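You operate a simulated robot arm through the tools that you are given. There is no shell and no other tool. Be economical: measure what you need, move in short steps, check, and stop when the job is done.

You are at the controls of a simulated two-armed robot. One attempt, no reset.

## Task
Lift the cone off, give the mortar 25 drops and switch off.
Fine: Set the cone on the yellow board before the table runs. One run only.

Only the result counts: the job must be done as asked and must still hold three seconds after the hand-in. Knocking over, shifting, dropping, spilling or breaking anything else fails it.

## Robot
Two 7-joint arms with fingered hands on one trunk that stands fixed in place. Base frame: the origin is at the foot of the trunk, x ahead of it, y to its left, z up. Lengths are in mm, angles in rad, forces in N, time in s.
The left shoulder is at [200, 135, 1120], the right one opposite. Payload 4 kg a hand.
Tool frame (each hand has its own): the origin (TCP) lies between the finger pads and is the grasp point; the fingertips stand 25 mm ahead of it; z points along the fingers, y is the line along which they close. The gripper opens to 88 mm. The gripper's body begins 29 mm behind the TCP. The gripper is a hand of 4 fingers: y runs from the thumb to the fingers, the wrist lies at [-13, -106, -174] in the tool frame, and closing takes about 1.5 s.
Orientation is that of the tool frame in the base frame, as a unit quaternion [x, y, z, w]. With the fingers straight down and the wrist toward the robot, the tool's x, y and z point along [0, 1, 0], [1, 0, 0] and [0, 0, -1] of the base frame.

## Interface
- The arms move only by the tool jog_arm. It takes "left_moves", "right_moves" or both (then of equal length, played together; a hand with none holds still); each is a list of rows, each a list of 7 numbers: the shift along the tool's x, y, z in mm, then the turn, a rotation vector about the tool's x, y, z in rad, then the finger opening in mm, from 0 to 88. In form: [[dx, dy, dz, wx, wy, wz, fingers], ...]. A call has 1 to 12 rows; each row is the pose to reach, as a shift and turn from the pose commanded when the call began, along the tool's axes at that moment. Rows are played at 5 a second. More than 50 mm and 0.15 rad between two rows, or a gripper value outside its range, and nothing of the call is played. Where a pose cannot be reached the arm comes as near as it can. A force on the tool above 40 N (or 10 N above the force at the start of the call, whichever is more), or a blocked arm, ends the call early, and 0.2 s more pass. The fingers move at their own pace (about 153 mm/s each) and stop on an object; they squeeze with about 32 N. The grip force told is the motor's: it shows also when the fingers shut on nothing. Time passes only in rows, and 0.2 s behind the last, so rows that repeat a pose let the fingers close. It gives the time, the measured TCP pose, the force on the tool (base axes), the opening and the grip force at its end, in the units of the frame above (readings bear some noise), with the torque about the TCP (base axes, N m) and any sound that the robot's microphone picked up.
- Cameras (640 x 400 px; columns grow to the right, rows downward): "scene" is now at [118.6, 67.3, 1723.9]; the picture's right is [0.69, -0.73, 0.00], its down [-0.50, -0.47, -0.73] and it looks along [0.53, 0.50, -0.69] (base axes); focal length 242 px, centre (320, 200). "left" rides on the left gripper at [-64, -83, -99] in its tool frame; the picture's right is [-0.62, -0.37, 0.69], its down [0.71, -0.63, 0.30] and it looks along [0.32, 0.68, 0.65] (tool axes); focal length 265 px, centre (320, 200). "right" rides on the right gripper at [64, -83, -98] in its tool frame; the picture's right is [-0.62, 0.37, -0.69], its down [-0.71, -0.63, 0.30] and it looks along [-0.32, 0.68, 0.65] (tool axes); focal length 265 px, centre (320, 200). There is no depth. A picture from a camera that has moved, and an enlarged one, comes with that camera's place and axes in the base frame and with its lens. The place of the scene camera against the robot may be out by one fixed shift of up to 18 mm in any direction.
- capture(camera): a new picture of that camera. The clock stands still meanwhile.
- lift_body(by): slides the trunk up (or, below 0, down) by that many mm; the arms and the scene camera ride with it, the base frame stays. It gives what a move gives, with no picture.
- grasp_type(shape, hand): the hand has 4 fingers and takes this shape, open, in about a second: jaw (thumb against the fingers, like two jaws); tri (thumb and two fingers); tip (a fingertip pinch); poke (one finger out to press); point (the index stretched); flat (the hand flat); cup (the hand cupped); fist (a fist). The gripper value then closes the fingers along that shape, each until it touches; the sizes above hold for jaw. It gives what a move gives, with no picture.
- pan_tilt(pan, tilt): turns the head with the scene camera to pan (to the left, within 1.693 rad either way) and tilt (down, from -0.506 to 1.204), counted from straight ahead of the robot. It gives what a move gives.
- inspect(camera, box): a new picture of the part [left, top, right, bottom] of that camera's present view, enlarged. The clock stands still meanwhile.
- close_job(): hands the job in; it is judged then, once.

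Go step by step. Nothing tells you positions but the pictures and the camera data: compare them with the known pose of the tool, close in by small moves and look again before you grip or let go. The budget is 120 turns and 86 pictures, counting those below and the enlarged ones. Unless the task says otherwise, let go and move clear before handing in, and close with one line.

The tools are called after ">>>" as name(argument=value, ...) on one line, values as JSON. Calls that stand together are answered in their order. jog_arm: Moves the arms, as the interface text tells. Its arguments: {"type":"object","properties":{"left_moves":{"type":"array","items":{"type":"array","items":{"type":"number"}}},"right_moves":{"type":"array","items":{"type":"array","items":{"type":"number"}}}},"required":[]} The other tools are called the same way: lift_body (by) slides the trunk up or down; grasp_type (shape, hand) gives the hand a shape; pan_tilt (pan, tilt) turns the head that bears the scene camera; capture (camera) takes a picture; inspect (camera, box) takes an enlarged picture of a part of a camera's view; close_job () hands the job in.

At the start:

```text
t: 0.0
left_tcp_pos: [256.1, 383.3, 1544.2]
left_tcp_rot: [0.707, 0.707, 0.001, 0.0]
left_force: [0.2, -0.3, -0.5]
left_moment: [-0.02, -0.02, -0.02]
left_grip_width: 87.8
left_finger_force: 0.0
left_shape: jaw
right_tcp_pos: [491.7, 51.7, 1535.6]
right_tcp_rot: [0.706, 0.708, 0.001, 0.0]
right_force: [0.2, -0.3, 0.8]
right_moment: [-0.03, 0.0, -0.01]
right_grip_width: 87.7
right_finger_force: 0.1
right_shape: jaw
trunk travel left (down, up): [-725.0, 45.0]
head pan, tilt: [0.757, 0.756]
```

scene: 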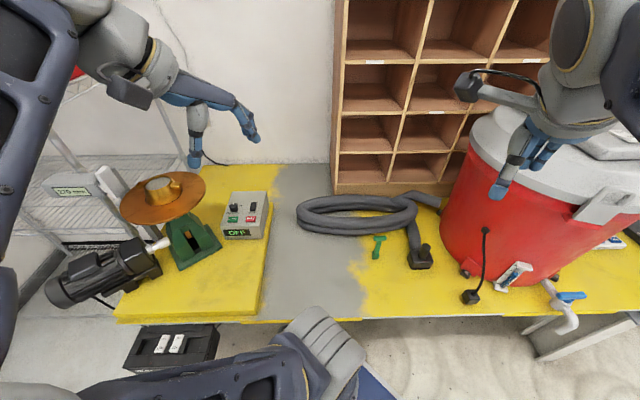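
right: 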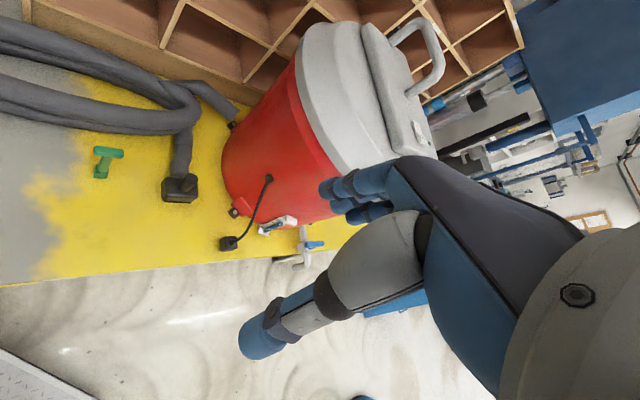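
left: 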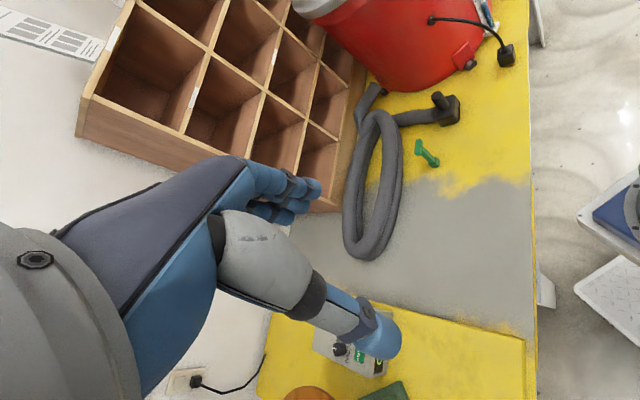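

I see a flow table with a brass disc and cone on the left, a control box showing OFF next to it, and a yellow board under both. First I'll take closer looks.

>>> inspect(camera="scene", box=[100, 150, 290, 270])

>>> inspect(camera="scene", box=[210, 180, 280, 245])

>>> inspect(camera="scene", box=[30, 220, 230, 380])

```text
3.33 times, centred on (195, 210) of scene
camera zoom: at [118.6, 67.3, 1723.9], right [0.69, -0.73, 0.0], down [-0.5, -0.47, -0.73], along [0.53, 0.5, -0.69], focal length 806 px, centre (737, 167)
```

zoom: 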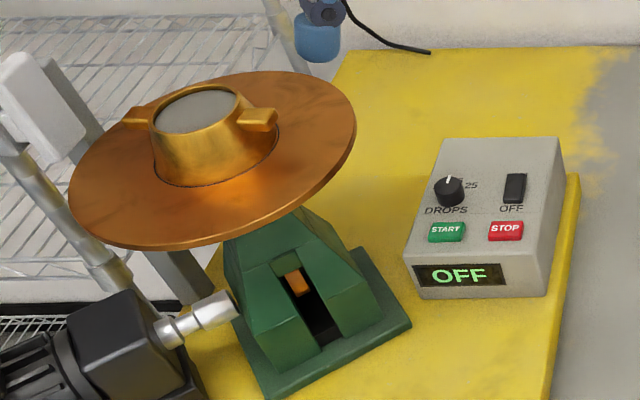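

```text
6.15 times, centred on (245, 212) of scene
camera zoom: at [118.6, 67.3, 1723.9], right [0.69, -0.73, 0.0], down [-0.5, -0.47, -0.73], along [0.53, 0.5, -0.69], focal length 1488 px, centre (782, 123)
```

zoom: 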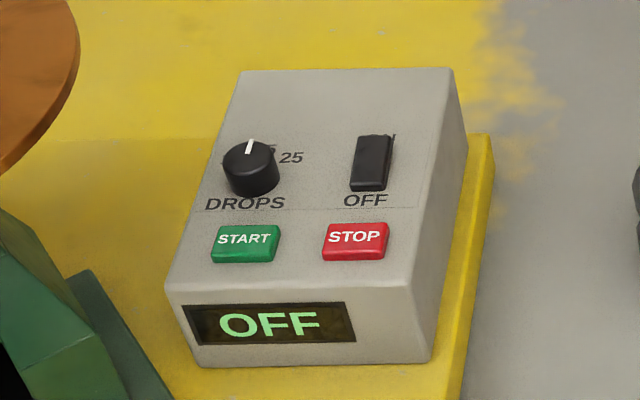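

```text
2.50 times, centred on (130, 300) of scene
camera zoom: at [118.6, 67.3, 1723.9], right [0.69, -0.73, 0.0], down [-0.5, -0.47, -0.73], along [0.53, 0.5, -0.69], focal length 605 px, centre (795, -50)
```

zoom: 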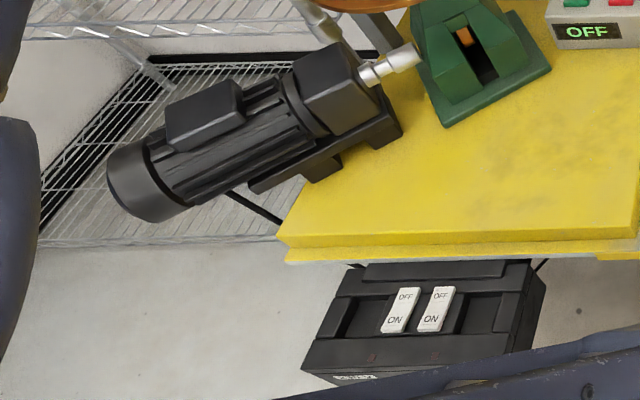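

The dial isn't obviously at 25, and the equipment sits far to the left. I'll turn the head toward it and look again.

>>> pan_tilt(pan=1.3, tilt=0.7)

>>> capture(camera="scene")

>>> jog_arm(left_moves=[[0, -30, 0, 0, 0, 0.15, 88], [0, -60, 0, 0, 0, 0.3, 88], [0, -60, 0, 0, 0, 0.45, 88], [0, -60, 0, 0, 0, 0.6, 88], [0, -60, 0, 0, 0, 0.75, 88], [0, -60, 0, 0, 0, 0.9, 88]])

>>> capture(camera="left")

```text
t: 1.0
left_tcp_pos: [256.7, 382.2, 1545.3]
left_tcp_rot: [0.706, 0.708, 0.001, -0.001]
left_force: [0.0, 0.6, -0.4]
left_moment: [0.04, 0.0, 0.03]
left_grip_width: 87.5
left_finger_force: 0.1
left_shape: jaw
right_tcp_pos: [491.5, 51.2, 1535.5]
right_tcp_rot: [0.707, 0.707, -0.001, 0.0]
right_force: [0.4, -0.3, 0.9]
right_moment: [-0.02, 0.0, 0.02]
right_grip_width: 87.5
right_finger_force: 0.1
right_shape: jaw
trunk travel left (down, up): [-725.0, 45.0]
head pan, tilt: [1.3, 0.7]
```

```text
79 pictures are left
camera scene: at [81.3, 92.3, 1728.6], right [0.96, -0.27, 0.0], down [-0.17, -0.62, -0.76], along [0.2, 0.74, -0.64], focal length 242 px, centre (320, 200)
```

scene: 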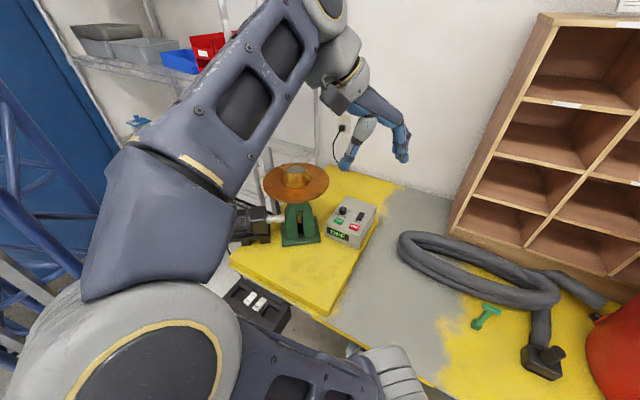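

```text
t: 2.0
left_tcp_pos: [185.8, 355.6, 1554.8]
left_tcp_rot: [0.833, 0.551, -0.036, -0.047]
left_force: [0.4, -1.1, -0.1]
left_moment: [0.01, -0.04, 0.02]
left_grip_width: 87.5
left_finger_force: 0.0
left_shape: jaw
right_tcp_pos: [497.2, 37.6, 1533.9]
right_tcp_rot: [0.708, 0.707, 0.002, -0.005]
right_force: [0.7, 0.1, -0.3]
right_moment: [0.02, 0.03, 0.01]
right_grip_width: 87.7
right_finger_force: 0.1
right_shape: jaw
trunk travel left (down, up): [-725.0, 45.0]
head pan, tilt: [1.3, 0.7]
stopped in row 5 (left hand): the arm was blocked; the commanded pose is now the measured one
```

```text
78 pictures are left
camera left: at [95.3, 324.9, 1662.4], right [-0.66, -0.4, -0.64], down [-0.33, 0.91, -0.23], along [0.68, 0.06, -0.73], focal length 265 px, centre (320, 200)
```

left: 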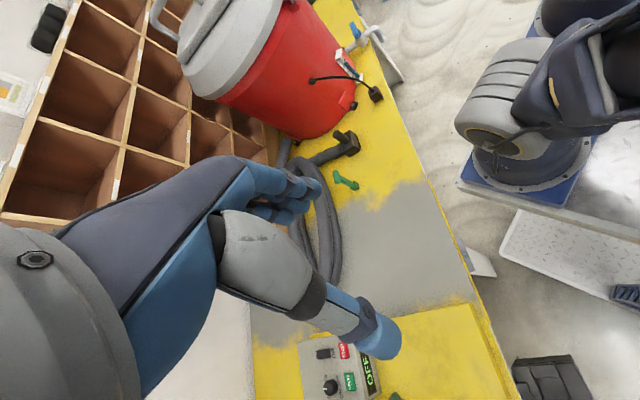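

The left arm was blocked because I turned it toward the trunk side. I'll bring it forward and outward and turn it left, toward the flow table.

>>> jog_arm(left_moves=[[27, 12, 0, 0, 0, 0, 88], [54, 25, 0, 0, 0, -0.1, 88], [81, 37, 0, 0, 0, -0.25, 88], [108, 50, 0, 0, 0, -0.4, 88], [135, 62, 0, 0, 0, -0.55, 88], [150, 62, 0, 0, 0, -0.7, 88], [165, 62, 0, 0, 0, -0.85, 88], [180, 62, 0, 0, 0, -1.0, 88], [195, 62, 0, 0, 0, -1.15, 88], [205, 62, 0, 0, 0, -1.3, 88], [215, 62, 0, 0, 0, -1.45, 88], [225, 62, 0, 0, 0, -1.6, 88]])

>>> capture(camera="left")

>>> capture(camera="scene")

```text
t: 4.6
left_tcp_pos: [326.5, 551.2, 1543.8]
left_tcp_rot: [0.194, 0.98, 0.002, -0.047]
left_force: [-1.0, 0.1, -0.2]
left_moment: [-0.05, 0.01, 0.01]
left_grip_width: 87.9
left_finger_force: 0.1
left_shape: jaw
right_tcp_pos: [492.3, 50.5, 1535.8]
right_tcp_rot: [0.707, 0.708, 0.0, 0.001]
right_force: [0.4, 0.6, 0.1]
right_moment: [-0.03, -0.03, 0.0]
right_grip_width: 87.6
right_finger_force: 0.1
right_shape: jaw
trunk travel left (down, up): [-725.0, 45.0]
head pan, tilt: [1.3, 0.7]
```

```text
77 pictures are left
camera left: at [363.3, 448.1, 1635.8], right [0.37, -0.56, -0.74], down [-0.92, -0.3, -0.23], along [-0.1, 0.77, -0.63], focal length 265 px, centre (320, 200)
```

left: 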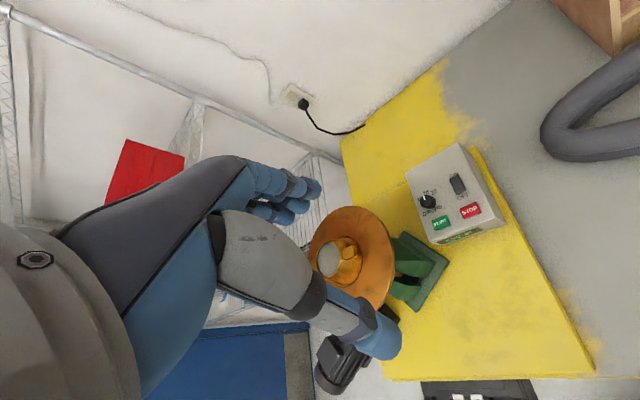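

```text
76 pictures are left
camera scene: at [81.0, 92.3, 1728.6], right [0.96, -0.27, 0.0], down [-0.17, -0.62, -0.76], along [0.2, 0.74, -0.64], focal length 242 px, centre (320, 200)
```

scene: 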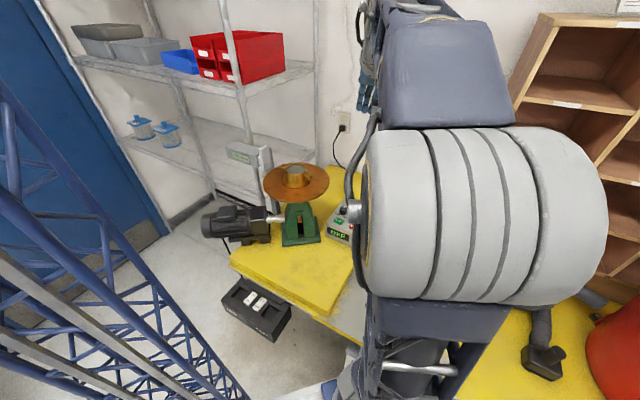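

The left wrist camera now sees the flow table and box clearly. I'll zoom in on the controls and the mould.

>>> inspect(camera="left", box=[390, 130, 518, 250])

>>> inspect(camera="left", box=[290, 190, 460, 320])

>>> inspect(camera="scene", box=[200, 130, 360, 330])

```text
3.33 times, centred on (454, 190) of left
camera zoom: at [363.3, 448.1, 1635.8], right [0.37, -0.56, -0.74], down [-0.92, -0.3, -0.23], along [-0.1, 0.77, -0.63], focal length 885 px, centre (-127, 233)
```

zoom: 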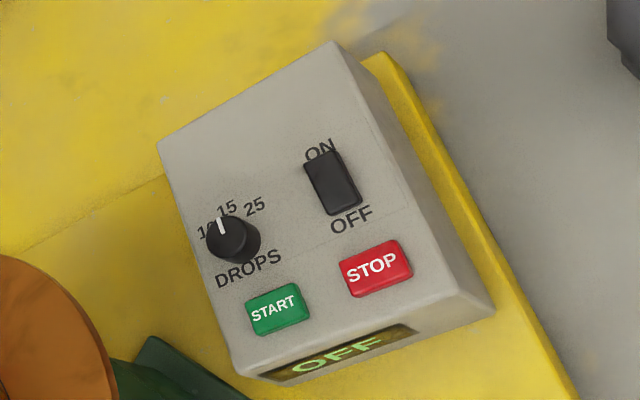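

```text
3.08 times, centred on (375, 255) of left
camera zoom: at [363.3, 448.1, 1635.8], right [0.37, -0.56, -0.74], down [-0.92, -0.3, -0.23], along [-0.1, 0.77, -0.63], focal length 817 px, centre (151, 31)
```

zoom: 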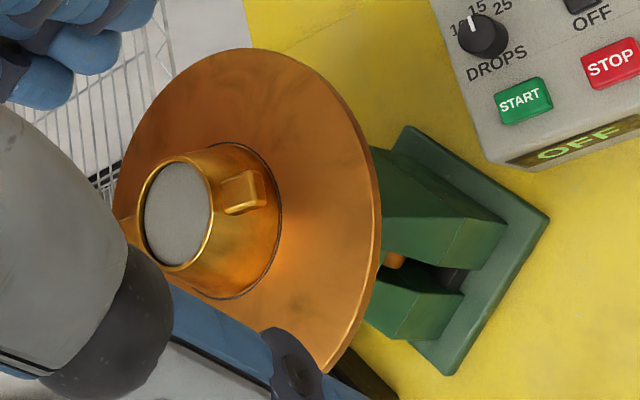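

```text
2.00 times, centred on (280, 230) of scene
camera zoom: at [81.0, 92.3, 1728.6], right [0.96, -0.27, 0.0], down [-0.17, -0.62, -0.76], along [0.2, 0.74, -0.64], focal length 484 px, centre (400, 140)
```

zoom: 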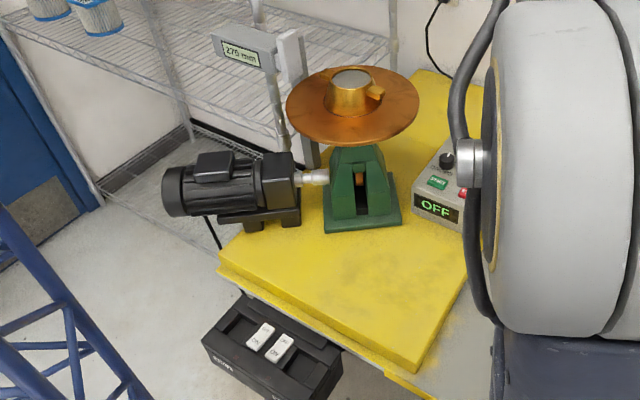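

The mould sits at about (190, 831, 1240) with its lugs along an azimuth of roughly -55°. I'll move the left hand to above it, level, with the closing axis across the lugs.

>>> jog_arm(left_moves=[[27, 26, 20, -0.005, -0.011, 0.07, 88], [54, 52, 40, -0.01, -0.022, 0.14, 88], [81, 79, 60, -0.015, -0.033, 0.21, 88], [108, 105, 80, -0.02, -0.044, 0.285, 88], [135, 131, 100, -0.026, -0.054, 0.356, 88], [162, 157, 125, -0.031, -0.065, 0.43, 88], [189, 183, 150, -0.036, -0.076, 0.5, 88], [216, 210, 182, -0.041, -0.087, 0.57, 88]])

>>> capture(camera="left")

>>> capture(camera="scene")

```text
t: 6.4
left_tcp_pos: [201.0, 799.1, 1361.4]
left_tcp_rot: [0.464, 0.886, 0.001, 0.0]
left_force: [-0.7, -0.3, 0.8]
left_moment: [0.07, 0.01, 0.02]
left_grip_width: 88.0
left_finger_force: 0.1
left_shape: jaw
left hand out of reach, approached as far as the arm can: row 8
right_tcp_pos: [492.6, 51.7, 1535.5]
right_tcp_rot: [0.706, 0.708, 0.0, 0.0]
right_force: [-0.3, 0.2, -0.7]
right_moment: [0.04, 0.0, 0.03]
right_grip_width: 87.7
right_finger_force: 0.0
right_shape: jaw
trunk travel left (down, up): [-725.0, 45.0]
head pan, tilt: [1.3, 0.7]
```

```text
72 pictures are left
camera left: at [168.6, 699.1, 1458.5], right [0.05, -0.72, -0.69], down [-0.92, 0.23, -0.31], along [0.38, 0.66, -0.65], focal length 265 px, centre (320, 200)
```

left: 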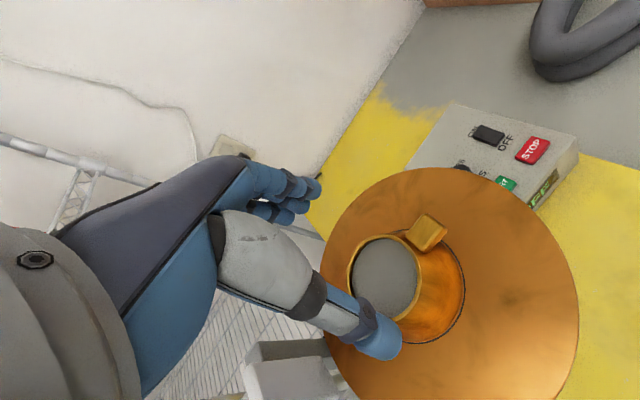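

```text
71 pictures are left
camera scene: at [81.2, 92.2, 1728.6], right [0.96, -0.27, 0.0], down [-0.17, -0.62, -0.77], along [0.2, 0.74, -0.64], focal length 242 px, centre (320, 200)
```

scene: 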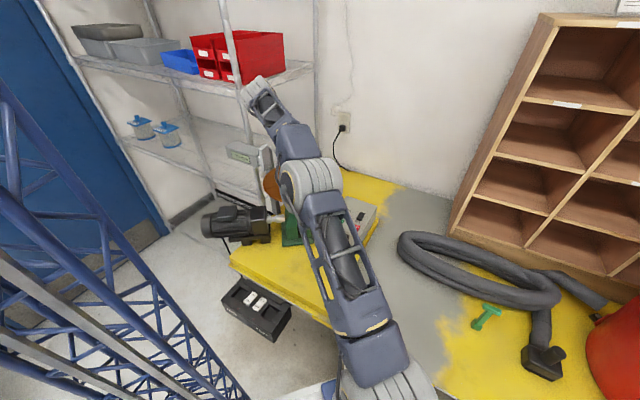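

The two left-hand views put the mould's top centre at about (199, 834, 1232), with the lugs near -44°. I'll raise the trunk for reach and zoom in to measure the mould's size.

>>> inspect(camera="left", box=[330, 190, 490, 360])

>>> lift_body(by=40)

>>> capture(camera="left")

```text
2.35 times, centred on (410, 275) of left
camera zoom: at [168.6, 699.1, 1458.5], right [0.05, -0.72, -0.69], down [-0.92, 0.23, -0.31], along [0.38, 0.66, -0.65], focal length 624 px, centre (108, 24)
```

zoom: 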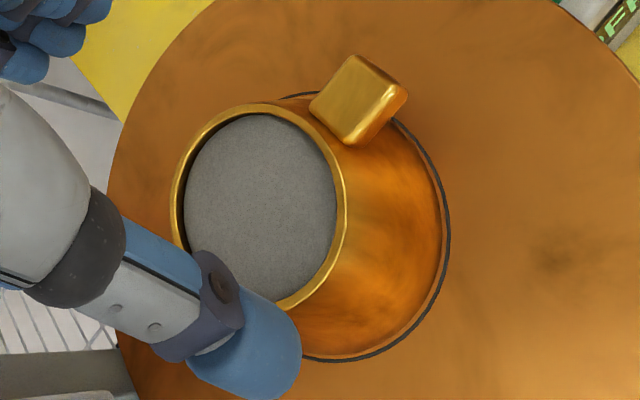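

```text
t: 7.2
left_tcp_pos: [200.8, 799.4, 1401.6]
left_tcp_rot: [0.464, 0.886, 0.0, 0.0]
left_force: [-0.5, 0.1, -0.1]
left_moment: [0.0, -0.02, 0.03]
left_grip_width: 87.9
left_finger_force: 0.0
left_shape: jaw
right_tcp_pos: [492.6, 51.4, 1575.9]
right_tcp_rot: [0.707, 0.707, 0.0, 0.0]
right_force: [-0.1, -0.4, -0.1]
right_moment: [-0.02, 0.01, 0.0]
right_grip_width: 87.8
right_finger_force: 0.1
right_shape: jaw
trunk travel left (down, up): [-765.0, 5.0]
head pan, tilt: [1.3, 0.7]
```

```text
69 pictures are left
camera left: at [169.4, 699.2, 1498.4], right [0.05, -0.72, -0.69], down [-0.92, 0.23, -0.3], along [0.38, 0.66, -0.65], focal length 265 px, centre (320, 200)
```

left: 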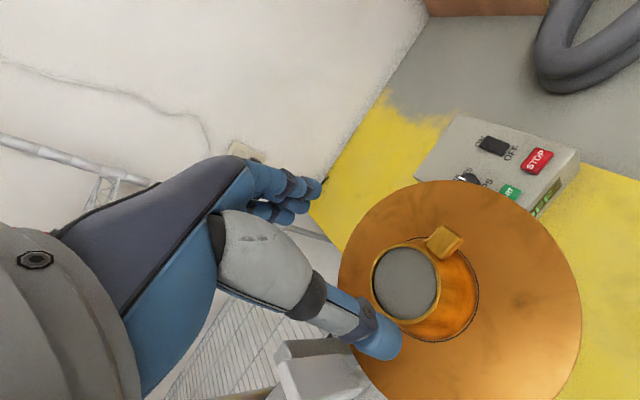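

The mould top is about 82 mm across, and the gripper opens to 88 mm. I'll descend to just above it, centred, with the closing axis perpendicular to the lugs, then look again.

>>> jog_arm(left_moves=[[10, 7, 10, 0, 0, -0.06, 88], [20, 14, 40, 0, 0, -0.13, 88], [30, 19.7, 75, 0, 0, -0.19, 88], [30, 19.7, 111, 0, 0, -0.19, 88], [30, 19.7, 111, 0, 0, -0.19, 88]])

>>> capture(camera="left")

>>> inspect(camera="scene", box=[200, 110, 360, 260])

```text
t: 8.4
left_tcp_pos: [197.5, 837.0, 1291.7]
left_tcp_rot: [0.377, 0.926, 0.001, -0.001]
left_force: [-0.2, -1.0, -0.5]
left_moment: [-0.01, -0.02, 0.0]
left_grip_width: 88.1
left_finger_force: 0.1
left_shape: jaw
right_tcp_pos: [492.2, 51.5, 1575.5]
right_tcp_rot: [0.707, 0.707, 0.0, -0.001]
right_force: [-0.5, 0.0, -0.8]
right_moment: [0.02, 0.0, 0.02]
right_grip_width: 87.8
right_finger_force: 0.1
right_shape: jaw
trunk travel left (down, up): [-765.0, 5.0]
head pan, tilt: [1.3, 0.7]
```

```text
68 pictures are left
camera left: at [187.1, 731.6, 1388.6], right [0.19, -0.7, -0.69], down [-0.95, 0.05, -0.3], along [0.25, 0.72, -0.65], focal length 265 px, centre (320, 200)
```

left: 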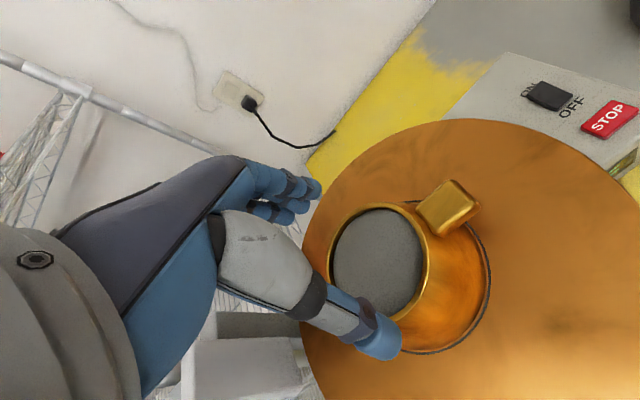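

```text
2.67 times, centred on (280, 185) of scene
camera zoom: at [81.3, 92.4, 1768.6], right [0.96, -0.27, 0.0], down [-0.17, -0.62, -0.76], along [0.2, 0.74, -0.64], focal length 645 px, centre (427, 240)
```

zoom: 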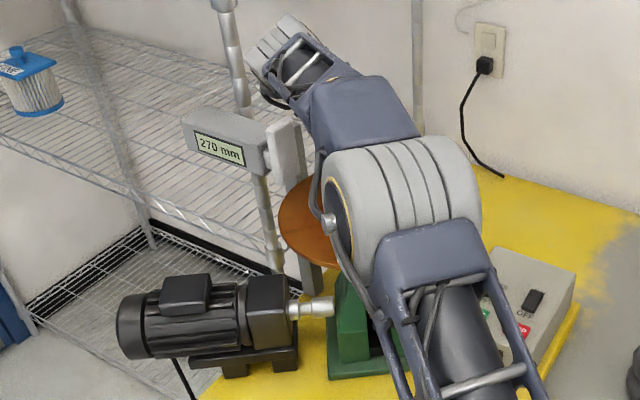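

The hand is nearly centred over the mould. I'll zoom in for the exact rim position before lowering.

>>> inspect(camera="left", box=[300, 160, 500, 370])

```text
1.90 times, centred on (400, 265) of left
camera zoom: at [187.1, 731.6, 1388.6], right [0.19, -0.7, -0.69], down [-0.95, 0.05, -0.3], along [0.25, 0.72, -0.65], focal length 506 px, centre (168, 76)
```

zoom: 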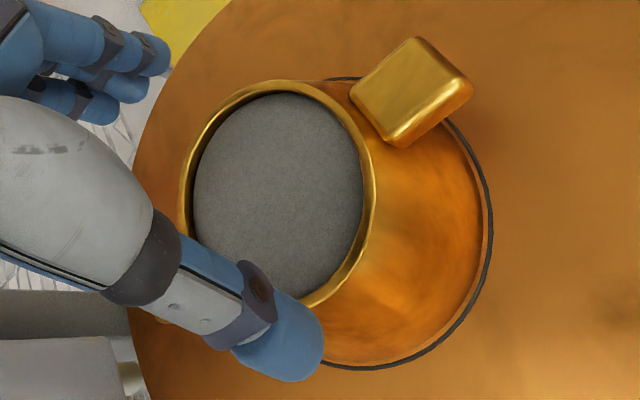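

Fitting the rim puts its centre at about (200.5, 841, 1232), roughly 5 mm along the closing axis from the TCP. I'll lower to just above the rim with part of that correction and compare the fingertips with the rim directly.

>>> jog_arm(left_moves=[[0, 3, 0, 0, 0, 0, 88], [0, 3, 12, 0, 0, 0, 88], [0, 3, 22, 0, 0, 0, 88], [0, 3, 22, 0, 0, 0, 88]])

>>> inspect(camera="left", box=[250, 140, 490, 370])

```text
t: 9.4
left_tcp_pos: [201.3, 840.2, 1267.1]
left_tcp_rot: [0.377, 0.926, 0.001, 0.001]
left_force: [1.0, 0.0, 0.2]
left_moment: [0.0, 0.02, 0.04]
left_grip_width: 87.8
left_finger_force: 0.0
left_shape: jaw
right_tcp_pos: [492.5, 49.9, 1575.2]
right_tcp_rot: [0.708, 0.707, 0.0, -0.001]
right_force: [0.0, -0.3, 0.2]
right_moment: [0.03, 0.0, 0.01]
right_grip_width: 87.7
right_finger_force: 0.1
right_shape: jaw
trunk travel left (down, up): [-765.0, 5.0]
head pan, tilt: [1.3, 0.7]
```

```text
1.74 times, centred on (370, 255) of left
camera zoom: at [189.8, 733.9, 1365.8], right [0.19, -0.7, -0.69], down [-0.95, 0.05, -0.3], along [0.25, 0.72, -0.65], focal length 462 px, centre (233, 104)
```

zoom: 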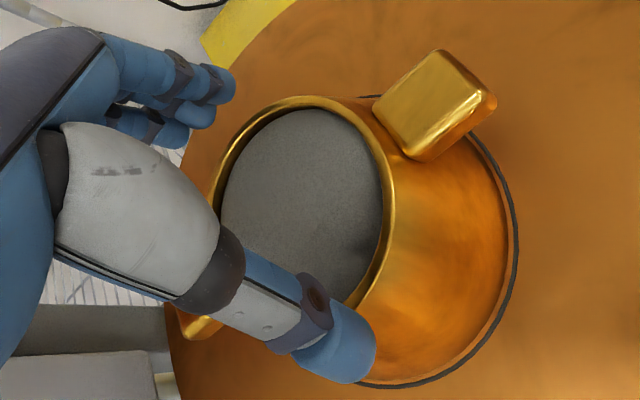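

The centre is confirmed near (200.5, 842). I'll make a small correction and lower so the tips go about 8 mm below the rim, watching the force.

>>> jog_arm(left_moves=[[3, 1.5, 0, 0, 0, 0, 88], [3, 1.5, 6, 0, 0, 0, 88], [3, 1.5, 12, 0, 0, 0, 88], [3, 1.5, 17, 0, 0, 0, 88], [3, 1.5, 17, 0, 0, 0, 88]])

>>> inspect(camera="left", box=[250, 140, 490, 370])

```text
t: 10.6
left_tcp_pos: [199.5, 842.0, 1252.4]
left_tcp_rot: [0.377, 0.926, 0.001, -0.001]
left_force: [-2.9, -2.5, 5.2]
left_moment: [-0.18, 0.15, -0.05]
left_grip_width: 88.2
left_finger_force: 0.1
left_shape: jaw
right_tcp_pos: [491.6, 50.0, 1575.9]
right_tcp_rot: [0.707, 0.708, -0.001, 0.001]
right_force: [0.1, -0.1, 0.5]
right_moment: [0.03, -0.01, -0.01]
right_grip_width: 87.8
right_finger_force: 0.0
right_shape: jaw
trunk travel left (down, up): [-765.0, 5.0]
head pan, tilt: [1.3, 0.7]
```

```text
1.74 times, centred on (370, 255) of left
camera zoom: at [188.3, 736.0, 1348.9], right [0.19, -0.7, -0.69], down [-0.95, 0.05, -0.3], along [0.25, 0.72, -0.65], focal length 462 px, centre (233, 104)
```

zoom: 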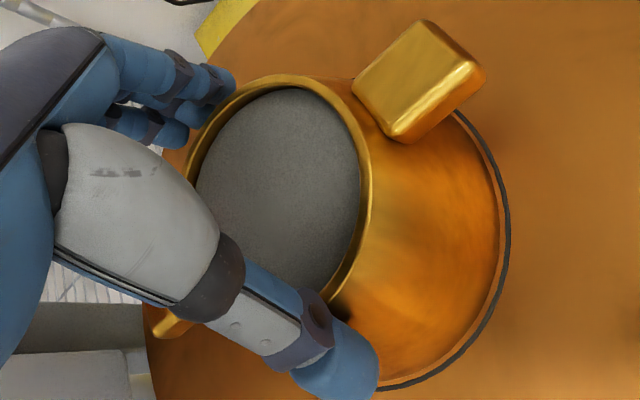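

The force and moment show the thumb side touching the cone. I'll ease the hand 2 mm toward the thumb side and check the balance.

>>> jog_arm(left_moves=[[0, -1, -1, 0, 0, 0, 88], [0, -2, -1, 0, 0, 0, 88], [0, -2, 0, 0, 0, 0, 88], [0, -2, 1, 0, 0, 0, 88]])

```text
t: 11.6
left_tcp_pos: [199.7, 838.7, 1249.2]
left_tcp_rot: [0.378, 0.926, 0.0, 0.001]
left_force: [-0.9, -0.6, 4.1]
left_moment: [-0.12, 0.13, -0.03]
left_grip_width: 88.0
left_finger_force: 0.1
left_shape: jaw
right_tcp_pos: [491.1, 51.7, 1576.1]
right_tcp_rot: [0.707, 0.707, 0.0, 0.0]
right_force: [-0.4, -0.8, -0.7]
right_moment: [0.02, -0.03, 0.0]
right_grip_width: 87.7
right_finger_force: 0.0
right_shape: jaw
trunk travel left (down, up): [-765.0, 5.0]
head pan, tilt: [1.3, 0.7]
```

Still some thumb contact, so I'll shift a bit more the same way.

>>> jog_arm(left_moves=[[0, -1.5, 0, 0, 0, 0, 88], [0, -2.5, 0, 0, 0, 0, 88], [0, -2.5, 2, 0, 0, 0, 88], [0, -2.5, 2, 0, 0, 0, 88]])

>>> inspect(camera="left", box=[250, 140, 490, 370])

```text
t: 12.6
left_tcp_pos: [197.9, 837.1, 1248.5]
left_tcp_rot: [0.378, 0.926, 0.001, 0.0]
left_force: [-1.1, -1.0, 3.8]
left_moment: [-0.12, 0.14, 0.02]
left_grip_width: 87.7
left_finger_force: 0.0
left_shape: jaw
right_tcp_pos: [492.5, 51.4, 1574.4]
right_tcp_rot: [0.707, 0.707, 0.0, 0.0]
right_force: [0.2, 0.2, 0.1]
right_moment: [0.0, -0.02, 0.01]
right_grip_width: 87.8
right_finger_force: 0.1
right_shape: jaw
trunk travel left (down, up): [-765.0, 5.0]
head pan, tilt: [1.3, 0.7]
```

```text
1.74 times, centred on (370, 255) of left
camera zoom: at [186.3, 732.8, 1345.8], right [0.19, -0.7, -0.69], down [-0.95, 0.05, -0.3], along [0.25, 0.72, -0.65], focal length 462 px, centre (233, 104)
```

zoom: 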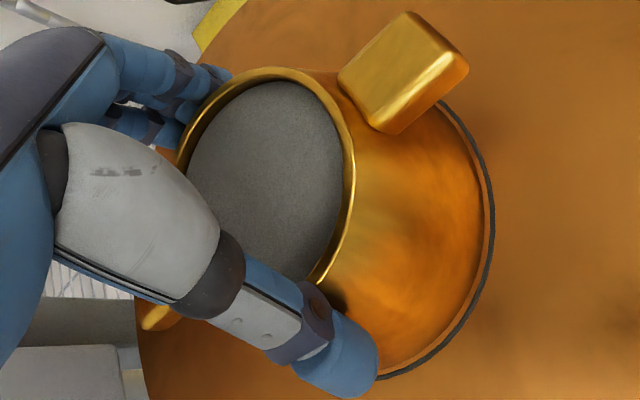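

The tips are about 8 mm below the rim with the thumb lightly touching. I'll close the fingers on the cone and check.

>>> jog_arm(left_moves=[[0, 0, 0, 0, 0, 0, 76], [0, 0, 0, 0, 0, 0, 60], [0, 0, 0, 0, 0, 0, 40], [0, 0, 0, 0, 0, 0, 40], [0, 0, 0, 0, 0, 0, 40]])

>>> capture(camera="left")

```text
t: 13.8
left_tcp_pos: [197.4, 837.7, 1248.3]
left_tcp_rot: [0.378, 0.926, 0.002, 0.0]
left_force: [-1.8, -3.0, 11.9]
left_moment: [-0.16, 0.14, 0.05]
left_grip_width: 77.4
left_finger_force: 32.2
left_shape: jaw
right_tcp_pos: [492.6, 51.7, 1575.3]
right_tcp_rot: [0.707, 0.708, 0.0, 0.0]
right_force: [-0.7, 0.3, -0.4]
right_moment: [0.0, 0.01, 0.01]
right_grip_width: 87.6
right_finger_force: 0.2
right_shape: jaw
trunk travel left (down, up): [-765.0, 5.0]
head pan, tilt: [1.3, 0.7]
```

```text
62 pictures are left
camera left: at [186.2, 732.6, 1346.4], right [0.19, -0.69, -0.69], down [-0.95, 0.05, -0.3], along [0.25, 0.72, -0.65], focal length 265 px, centre (320, 200)
```

left: 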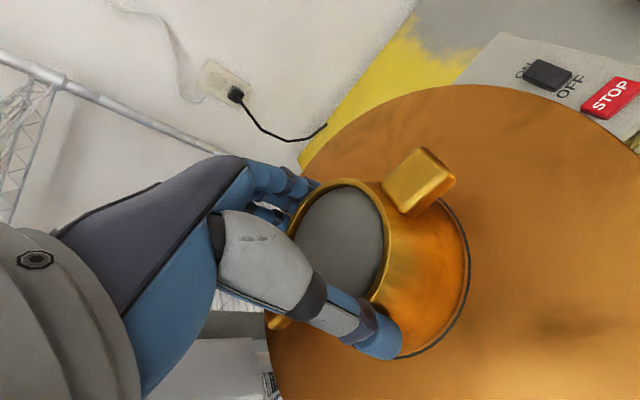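

Closed at 77 mm with 32 N of grip. I'll try a tiny lift to test the hold.

>>> jog_arm(left_moves=[[0, 0, -1, 0, 0, 0, 40], [0, 0, -2, 0, 0, 0, 40], [0, 0, -4, 0, 0, 0, 40], [0, 0, -4, 0, 0, 0, 40]])

>>> capture(camera="left")

```text
t: 14.8
left_tcp_pos: [196.8, 837.7, 1249.9]
left_tcp_rot: [0.379, 0.926, -0.002, 0.001]
left_force: [0.2, -1.1, 0.7]
left_moment: [-0.06, 0.04, -0.02]
left_grip_width: 78.1
left_finger_force: 32.3
left_shape: jaw
right_tcp_pos: [491.2, 52.7, 1573.6]
right_tcp_rot: [0.707, 0.707, 0.0, 0.0]
right_force: [0.2, -0.7, 0.0]
right_moment: [-0.01, -0.03, 0.01]
right_grip_width: 87.6
right_finger_force: 0.0
right_shape: jaw
trunk travel left (down, up): [-765.0, 5.0]
head pan, tilt: [1.3, 0.7]
```

```text
61 pictures are left
camera left: at [185.6, 733.5, 1348.1], right [0.19, -0.7, -0.69], down [-0.95, 0.05, -0.3], along [0.25, 0.71, -0.66], focal length 265 px, centre (320, 200)
```

left: 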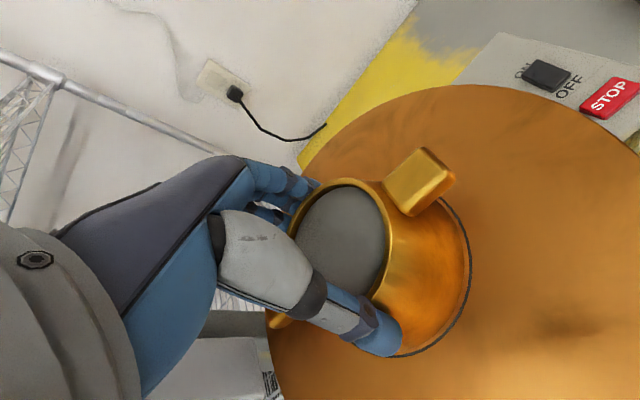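

Not lifted yet; the upward wedge force was just relieved. I'll continue a few more mm.

>>> jog_arm(left_moves=[[0, 0, -2, 0, 0, 0, 40], [0, 0, -4, 0, 0, 0, 40], [0, 0, -6, 0, 0, 0, 40], [0, 0, -6, 0, 0, 0, 40]])

>>> capture(camera="left")

```text
t: 15.8
left_tcp_pos: [196.2, 839.4, 1258.3]
left_tcp_rot: [0.377, 0.926, 0.0, 0.001]
left_force: [-1.0, -0.1, -4.4]
left_moment: [0.01, 0.0, 0.03]
left_grip_width: 78.0
left_finger_force: 32.2
left_shape: jaw
right_tcp_pos: [492.5, 52.2, 1576.3]
right_tcp_rot: [0.706, 0.708, 0.0, 0.0]
right_force: [-0.1, -0.5, -0.6]
right_moment: [0.02, -0.01, 0.03]
right_grip_width: 87.7
right_finger_force: 0.1
right_shape: jaw
trunk travel left (down, up): [-765.0, 5.0]
head pan, tilt: [1.3, 0.7]
```

```text
60 pictures are left
camera left: at [185.5, 734.1, 1355.8], right [0.19, -0.7, -0.69], down [-0.95, 0.05, -0.3], along [0.25, 0.72, -0.65], focal length 265 px, centre (320, 200)
```

left: 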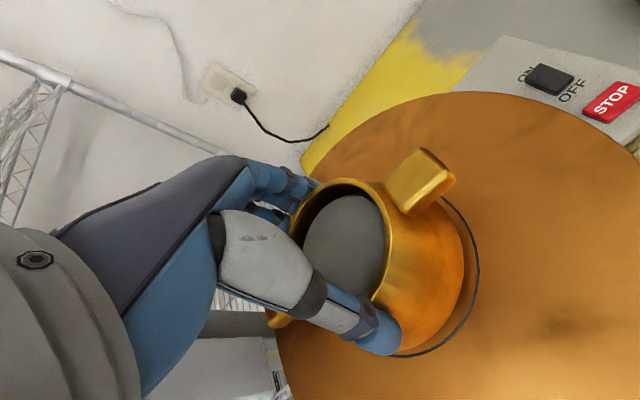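

The cone is off the plate and held (about 4.4 N of weight), with the mortar staying put. I'll lift straight up well clear.

>>> jog_arm(left_moves=[[0, 0, -8, 0, 0, 0, 40], [0, 0, -18, 0, 0, 0, 40], [0, 0, -30, 0, 0, 0, 40], [0, 0, -42, 0, 0, 0, 40], [0, 0, -54, 0, 0, 0, 40], [0, 0, -66, 0, 0, 0, 40], [0, 0, -78, 0, 0, 0, 40], [0, 0, -90, 0, 0, 0, 40], [0, 0, -100, 0, 0, 0, 40], [0, 0, -100, 0, 0, 0, 40]])

>>> capture(camera="left")

>>> capture(camera="scene")

```text
t: 18.0
left_tcp_pos: [197.6, 837.9, 1358.1]
left_tcp_rot: [0.377, 0.926, -0.001, 0.0]
left_force: [0.2, 0.0, -4.7]
left_moment: [0.03, -0.04, 0.01]
left_grip_width: 77.9
left_finger_force: 32.2
left_shape: jaw
right_tcp_pos: [492.4, 52.7, 1576.4]
right_tcp_rot: [0.707, 0.707, -0.001, 0.001]
right_force: [1.1, -0.1, 0.5]
right_moment: [-0.02, -0.02, 0.04]
right_grip_width: 87.5
right_finger_force: 0.1
right_shape: jaw
trunk travel left (down, up): [-765.0, 5.0]
head pan, tilt: [1.3, 0.7]
```

```text
59 pictures are left
camera left: at [186.3, 732.9, 1455.6], right [0.19, -0.7, -0.69], down [-0.95, 0.05, -0.3], along [0.25, 0.72, -0.65], focal length 265 px, centre (320, 200)
```

left: 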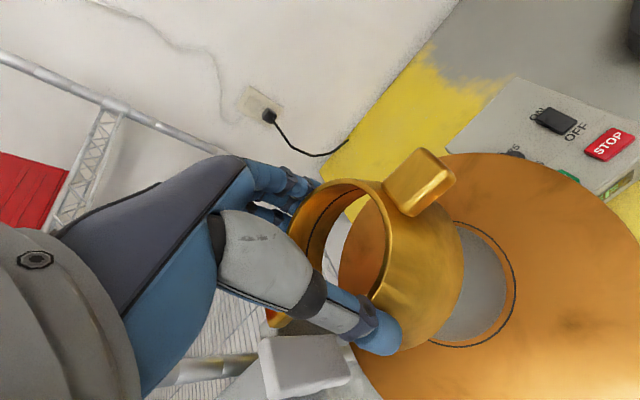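

```text
58 pictures are left
camera scene: at [81.3, 92.5, 1768.6], right [0.96, -0.27, 0.0], down [-0.17, -0.62, -0.76], along [0.2, 0.74, -0.64], focal length 242 px, centre (320, 200)
```

scene: 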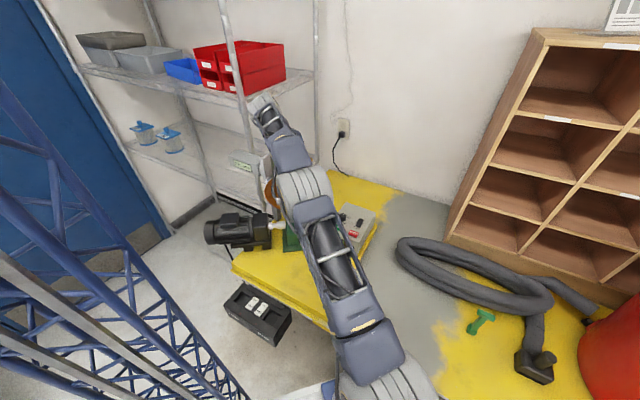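

The mortar is intact on the plate. The yellow board's free front strip is around (163, 600); I'll carry the cone over there, high, and then start down.

>>> jog_arm(left_moves=[[-12, -16, 0, 0, 0, 0, 40], [-36, -50, 0, 0, 0, 0, 40], [-62, -86, 0, 0, 0, 0, 40], [-88, -122, 0, 0, 0, 0, 40], [-114, -158, 0, 0, 0, 0, 40], [-134, -185, 0, 0, 0, 0, 40], [-141, -195, 0, 0, 0, 0, 40], [-141, -195, 30, 0, 0, 0, 40], [-141, -195, 65, 0, 0, 0, 40], [-141, -195, 100, 0, 0, 0, 40], [-141, -195, 100, 0, 0, 0, 40]])

>>> capture(camera="left")

>>> capture(camera="scene")

```text
t: 20.4
left_tcp_pos: [164.4, 601.6, 1257.7]
left_tcp_rot: [0.377, 0.926, 0.0, 0.0]
left_force: [-0.4, 0.7, -4.9]
left_moment: [-0.01, -0.02, 0.02]
left_grip_width: 78.1
left_finger_force: 31.8
left_shape: jaw
right_tcp_pos: [491.8, 51.1, 1575.9]
right_tcp_rot: [0.707, 0.707, 0.0, 0.0]
right_force: [0.2, -0.6, 0.3]
right_moment: [0.03, 0.02, 0.01]
right_grip_width: 88.0
right_finger_force: 0.1
right_shape: jaw
trunk travel left (down, up): [-765.0, 5.0]
head pan, tilt: [1.3, 0.7]
```

```text
57 pictures are left
camera left: at [152.3, 496.4, 1354.8], right [0.19, -0.7, -0.69], down [-0.95, 0.05, -0.3], along [0.25, 0.72, -0.65], focal length 265 px, centre (320, 200)
```

left: 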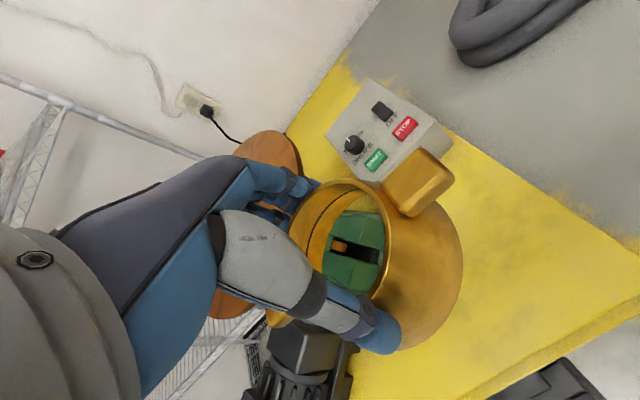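

```text
56 pictures are left
camera scene: at [81.3, 92.5, 1768.6], right [0.96, -0.27, 0.0], down [-0.17, -0.62, -0.76], along [0.2, 0.74, -0.64], focal length 242 px, centre (320, 200)
```

scene: 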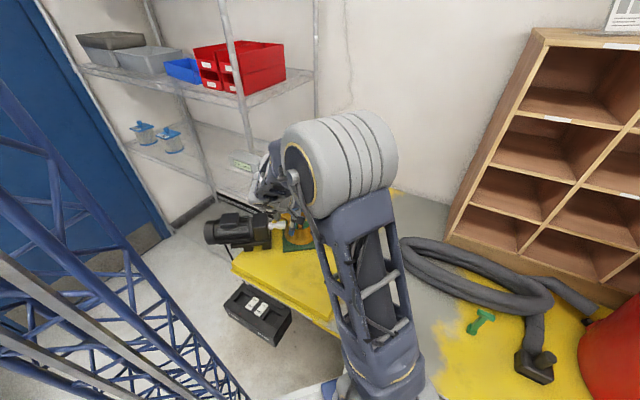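

The spot under the cone is clear yellow board. I'll move 20 mm further in from the edge and descend to about 1010.

>>> jog_arm(left_moves=[[0, 10, 20, 0, 0, 0, 40], [0, 20, 50, 0, 0, 0, 40], [0, 20, 85, 0, 0, 0, 40], [0, 20, 120, 0, 0, 0, 40], [0, 20, 155, 0, 0, 0, 40], [0, 20, 190, 0, 0, 0, 40], [0, 20, 220, 0, 0, 0, 40], [0, 20, 240, 0, 0, 0, 40], [0, 20, 240, 0, 0, 0, 40]])

>>> capture(camera="left")

>>> capture(camera="scene")

```text
t: 22.4
left_tcp_pos: [177.2, 616.4, 1017.3]
left_tcp_rot: [0.377, 0.926, 0.001, 0.0]
left_force: [0.4, -0.5, -4.4]
left_moment: [-0.01, 0.02, 0.04]
left_grip_width: 78.1
left_finger_force: 32.4
left_shape: jaw
right_tcp_pos: [492.5, 51.8, 1576.0]
right_tcp_rot: [0.707, 0.708, 0.0, 0.001]
right_force: [-0.5, 0.5, 0.9]
right_moment: [0.0, 0.02, -0.03]
right_grip_width: 87.7
right_finger_force: 0.1
right_shape: jaw
trunk travel left (down, up): [-765.0, 5.0]
head pan, tilt: [1.3, 0.7]
```

```text
55 pictures are left
camera left: at [165.7, 510.8, 1115.8], right [0.19, -0.7, -0.69], down [-0.95, 0.05, -0.3], along [0.25, 0.72, -0.65], focal length 265 px, centre (320, 200)
```

left: 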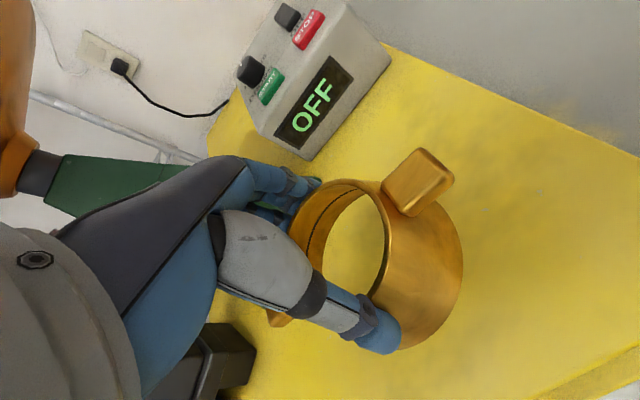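

```text
54 pictures are left
camera scene: at [81.3, 92.5, 1768.6], right [0.96, -0.27, 0.0], down [-0.17, -0.62, -0.76], along [0.2, 0.74, -0.64], focal length 242 px, centre (320, 200)
```

scene: 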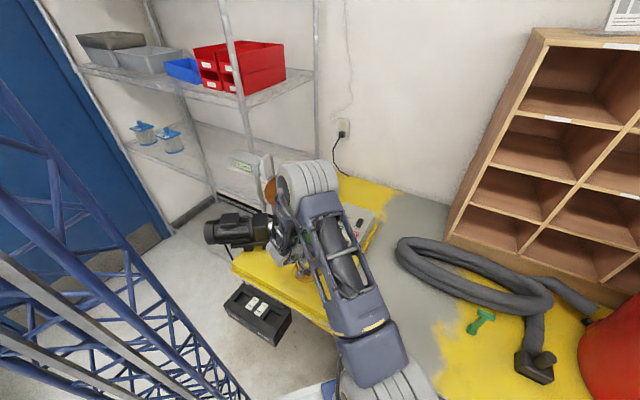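

All clear; I'll lower slowly until the board takes the weight.

>>> jog_arm(left_moves=[[0, 0, 10, 0, 0, 0, 40], [0, 0, 20, 0, 0, 0, 40], [0, 0, 28, 0, 0, 0, 40], [0, 0, 34, 0, 0, 0, 40], [0, 0, 34, 0, 0, 0, 40]])

>>> capture(camera="left")

```text
t: 23.6
left_tcp_pos: [178.7, 614.9, 984.8]
left_tcp_rot: [0.377, 0.926, 0.0, 0.001]
left_force: [-0.5, 0.3, -3.8]
left_moment: [0.02, 0.01, -0.02]
left_grip_width: 78.1
left_finger_force: 32.3
left_shape: jaw
right_tcp_pos: [492.0, 52.2, 1576.4]
right_tcp_rot: [0.708, 0.707, 0.0, -0.001]
right_force: [1.3, 0.1, 0.8]
right_moment: [0.02, -0.01, -0.01]
right_grip_width: 87.9
right_finger_force: 0.0
right_shape: jaw
trunk travel left (down, up): [-765.0, 5.0]
head pan, tilt: [1.3, 0.7]
```

```text
53 pictures are left
camera left: at [165.7, 509.6, 1082.2], right [0.19, -0.7, -0.69], down [-0.95, 0.05, -0.3], along [0.25, 0.72, -0.65], focal length 265 px, centre (320, 200)
```

left: 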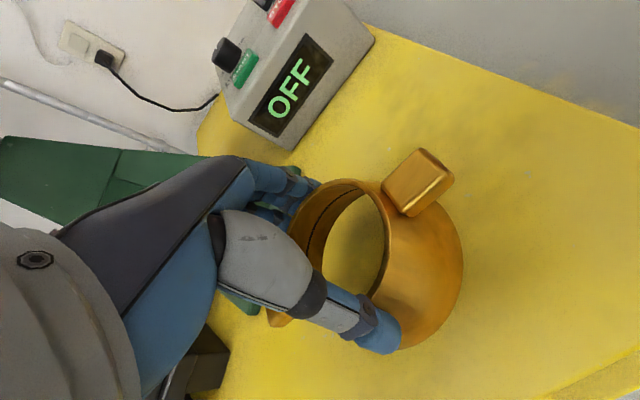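

Not down yet; there is no board reaction, so I'll continue with small steps.

>>> jog_arm(left_moves=[[0, 0, 5, 0, 0, 0, 40], [0, 0, 10, 0, 0, 0, 40], [0, 0, 14, 0, 0, 0, 40], [0, 0, 17, 0, 0, 0, 40], [0, 0, 20, 0, 0, 0, 40], [0, 0, 20, 0, 0, 0, 40]])

>>> capture(camera="left")

```text
t: 25.0
left_tcp_pos: [177.2, 615.1, 963.4]
left_tcp_rot: [0.378, 0.926, 0.0, 0.001]
left_force: [1.0, 0.0, -4.4]
left_moment: [0.02, -0.01, -0.01]
left_grip_width: 78.1
left_finger_force: 31.7
left_shape: jaw
right_tcp_pos: [492.5, 51.9, 1576.1]
right_tcp_rot: [0.706, 0.708, 0.001, 0.0]
right_force: [-0.6, 0.3, -0.1]
right_moment: [0.0, -0.01, 0.02]
right_grip_width: 87.3
right_finger_force: 0.1
right_shape: jaw
trunk travel left (down, up): [-765.0, 5.0]
head pan, tilt: [1.3, 0.7]
```

```text
52 pictures are left
camera left: at [164.7, 510.1, 1060.8], right [0.19, -0.7, -0.69], down [-0.95, 0.05, -0.3], along [0.25, 0.72, -0.65], focal length 265 px, centre (320, 200)
```

left: 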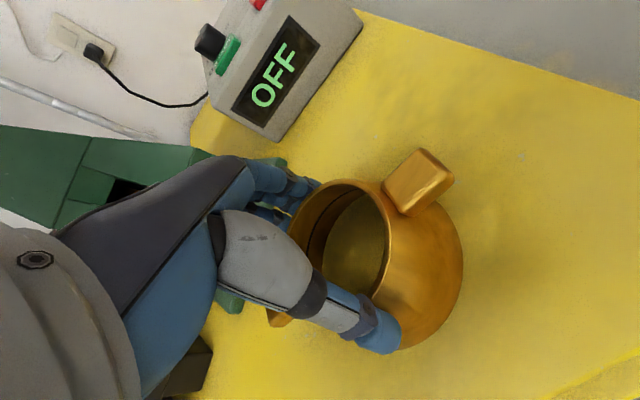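

Still hanging free; I'll keep going.

>>> jog_arm(left_moves=[[0, 0, 4, 0, 0, 0, 40], [0, 0, 8, 0, 0, 0, 40], [0, 0, 11, 0, 0, 0, 40], [0, 0, 14, 0, 0, 0, 40], [0, 0, 17, 0, 0, 0, 40], [0, 0, 20, 0, 0, 0, 40], [0, 0, 20, 0, 0, 0, 40]])

>>> inspect(camera="scene", box=[220, 180, 380, 300])

```text
t: 25.9
left_tcp_pos: [176.3, 617.9, 958.4]
left_tcp_rot: [0.379, 0.925, 0.007, -0.001]
left_force: [0.4, -10.3, 27.2]
left_moment: [-0.65, 0.47, -0.05]
left_grip_width: 81.6
left_finger_force: 32.1
left_shape: jaw
right_tcp_pos: [492.2, 50.8, 1576.5]
right_tcp_rot: [0.707, 0.707, -0.001, 0.0]
right_force: [0.0, -0.2, 0.5]
right_moment: [0.02, 0.02, -0.02]
right_grip_width: 87.5
right_finger_force: 0.0
right_shape: jaw
trunk travel left (down, up): [-765.0, 5.0]
head pan, tilt: [1.3, 0.7]
stopped in row 4 (left hand): the force on the tool passed its limit at 43 N (the readings are from after the stop); the commanded pose is now the measured one
```

```text
3.33 times, centred on (300, 240) of scene
camera zoom: at [81.0, 91.1, 1768.9], right [0.96, -0.27, 0.0], down [-0.17, -0.62, -0.77], along [0.2, 0.74, -0.64], focal length 806 px, centre (387, 67)
```

zoom: 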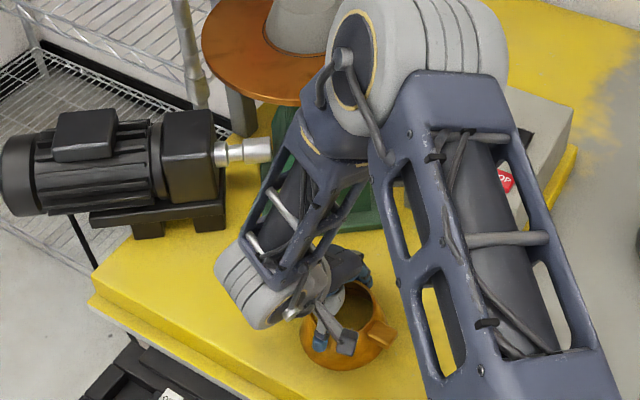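

The cone has reached the board. I'll ease off 1.5 mm, then open slowly.

>>> jog_arm(left_moves=[[0, 0, -1, 0, 0, 0, 40], [0, 0, -1.5, 0, 0, 0, 40], [0, 0, -1.5, 0, 0, 0, 84], [0, 0, -1.5, 0, 0, 0, 88], [0, 0, -1.5, 0, 0, 0, 88]])

>>> capture(camera="left")

```text
t: 27.1
left_tcp_pos: [177.3, 617.6, 957.4]
left_tcp_rot: [0.378, 0.926, 0.004, 0.0]
left_force: [0.4, -1.4, 2.4]
left_moment: [-0.09, 0.08, 0.02]
left_grip_width: 87.8
left_finger_force: 0.0
left_shape: jaw
right_tcp_pos: [491.9, 51.0, 1575.3]
right_tcp_rot: [0.707, 0.707, 0.001, 0.001]
right_force: [1.0, 0.3, 0.1]
right_moment: [-0.01, -0.01, 0.0]
right_grip_width: 87.7
right_finger_force: 0.0
right_shape: jaw
trunk travel left (down, up): [-765.0, 5.0]
head pan, tilt: [1.3, 0.7]
```

```text
50 pictures are left
camera left: at [164.5, 511.7, 1054.0], right [0.19, -0.69, -0.7], down [-0.95, 0.05, -0.31], along [0.25, 0.72, -0.65], focal length 265 px, centre (320, 200)
```

left: 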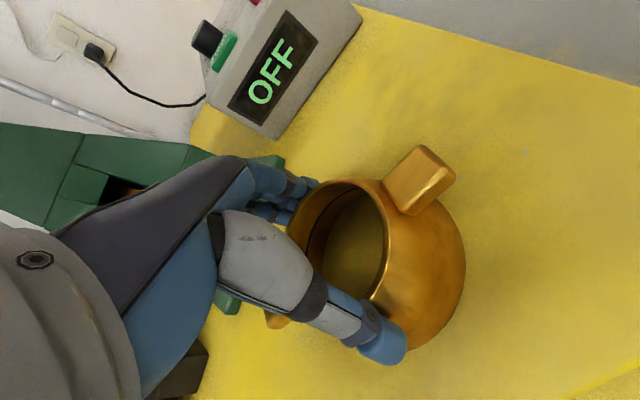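

Released. I'll lift the hand straight up, easing away from the thumb-side contact.

>>> jog_arm(left_moves=[[0, -1, -3, 0, 0, 0, 88], [0, -2, -10, 0, 0, 0, 88], [0, -2, -30, 0, 0, 0, 88], [0, -2, -60, 0, 0, 0, 88], [0, -2, -95, 0, 0, 0, 88], [0, -2, -130, 0, 0, 0, 88], [0, -2, -170, 0, 0, 0, 88], [0, -2, -210, 0, 0, 0, 88]])

>>> capture(camera="left")

```text
t: 28.9
left_tcp_pos: [171.6, 614.0, 1166.0]
left_tcp_rot: [0.377, 0.926, 0.005, 0.0]
left_force: [0.5, -0.3, 0.5]
left_moment: [-0.01, -0.04, -0.02]
left_grip_width: 88.1
left_finger_force: 0.1
left_shape: jaw
right_tcp_pos: [492.8, 51.4, 1575.1]
right_tcp_rot: [0.707, 0.707, 0.0, 0.0]
right_force: [0.1, 0.4, -0.2]
right_moment: [0.01, 0.0, 0.03]
right_grip_width: 87.5
right_finger_force: 0.1
right_shape: jaw
trunk travel left (down, up): [-765.0, 5.0]
head pan, tilt: [1.3, 0.7]
```

```text
49 pictures are left
camera left: at [161.0, 508.0, 1262.4], right [0.19, -0.69, -0.7], down [-0.95, 0.05, -0.31], along [0.25, 0.72, -0.65], focal length 265 px, centre (320, 200)
```

left: 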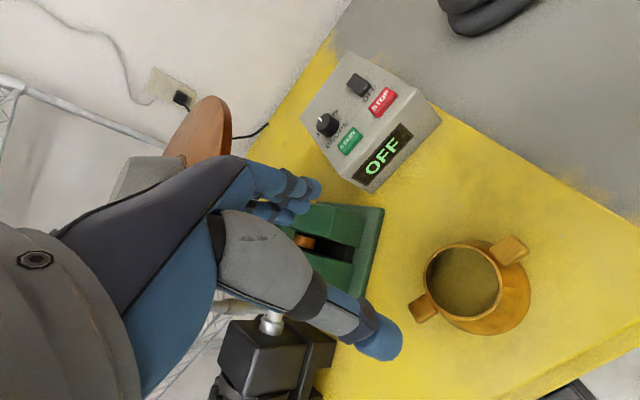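

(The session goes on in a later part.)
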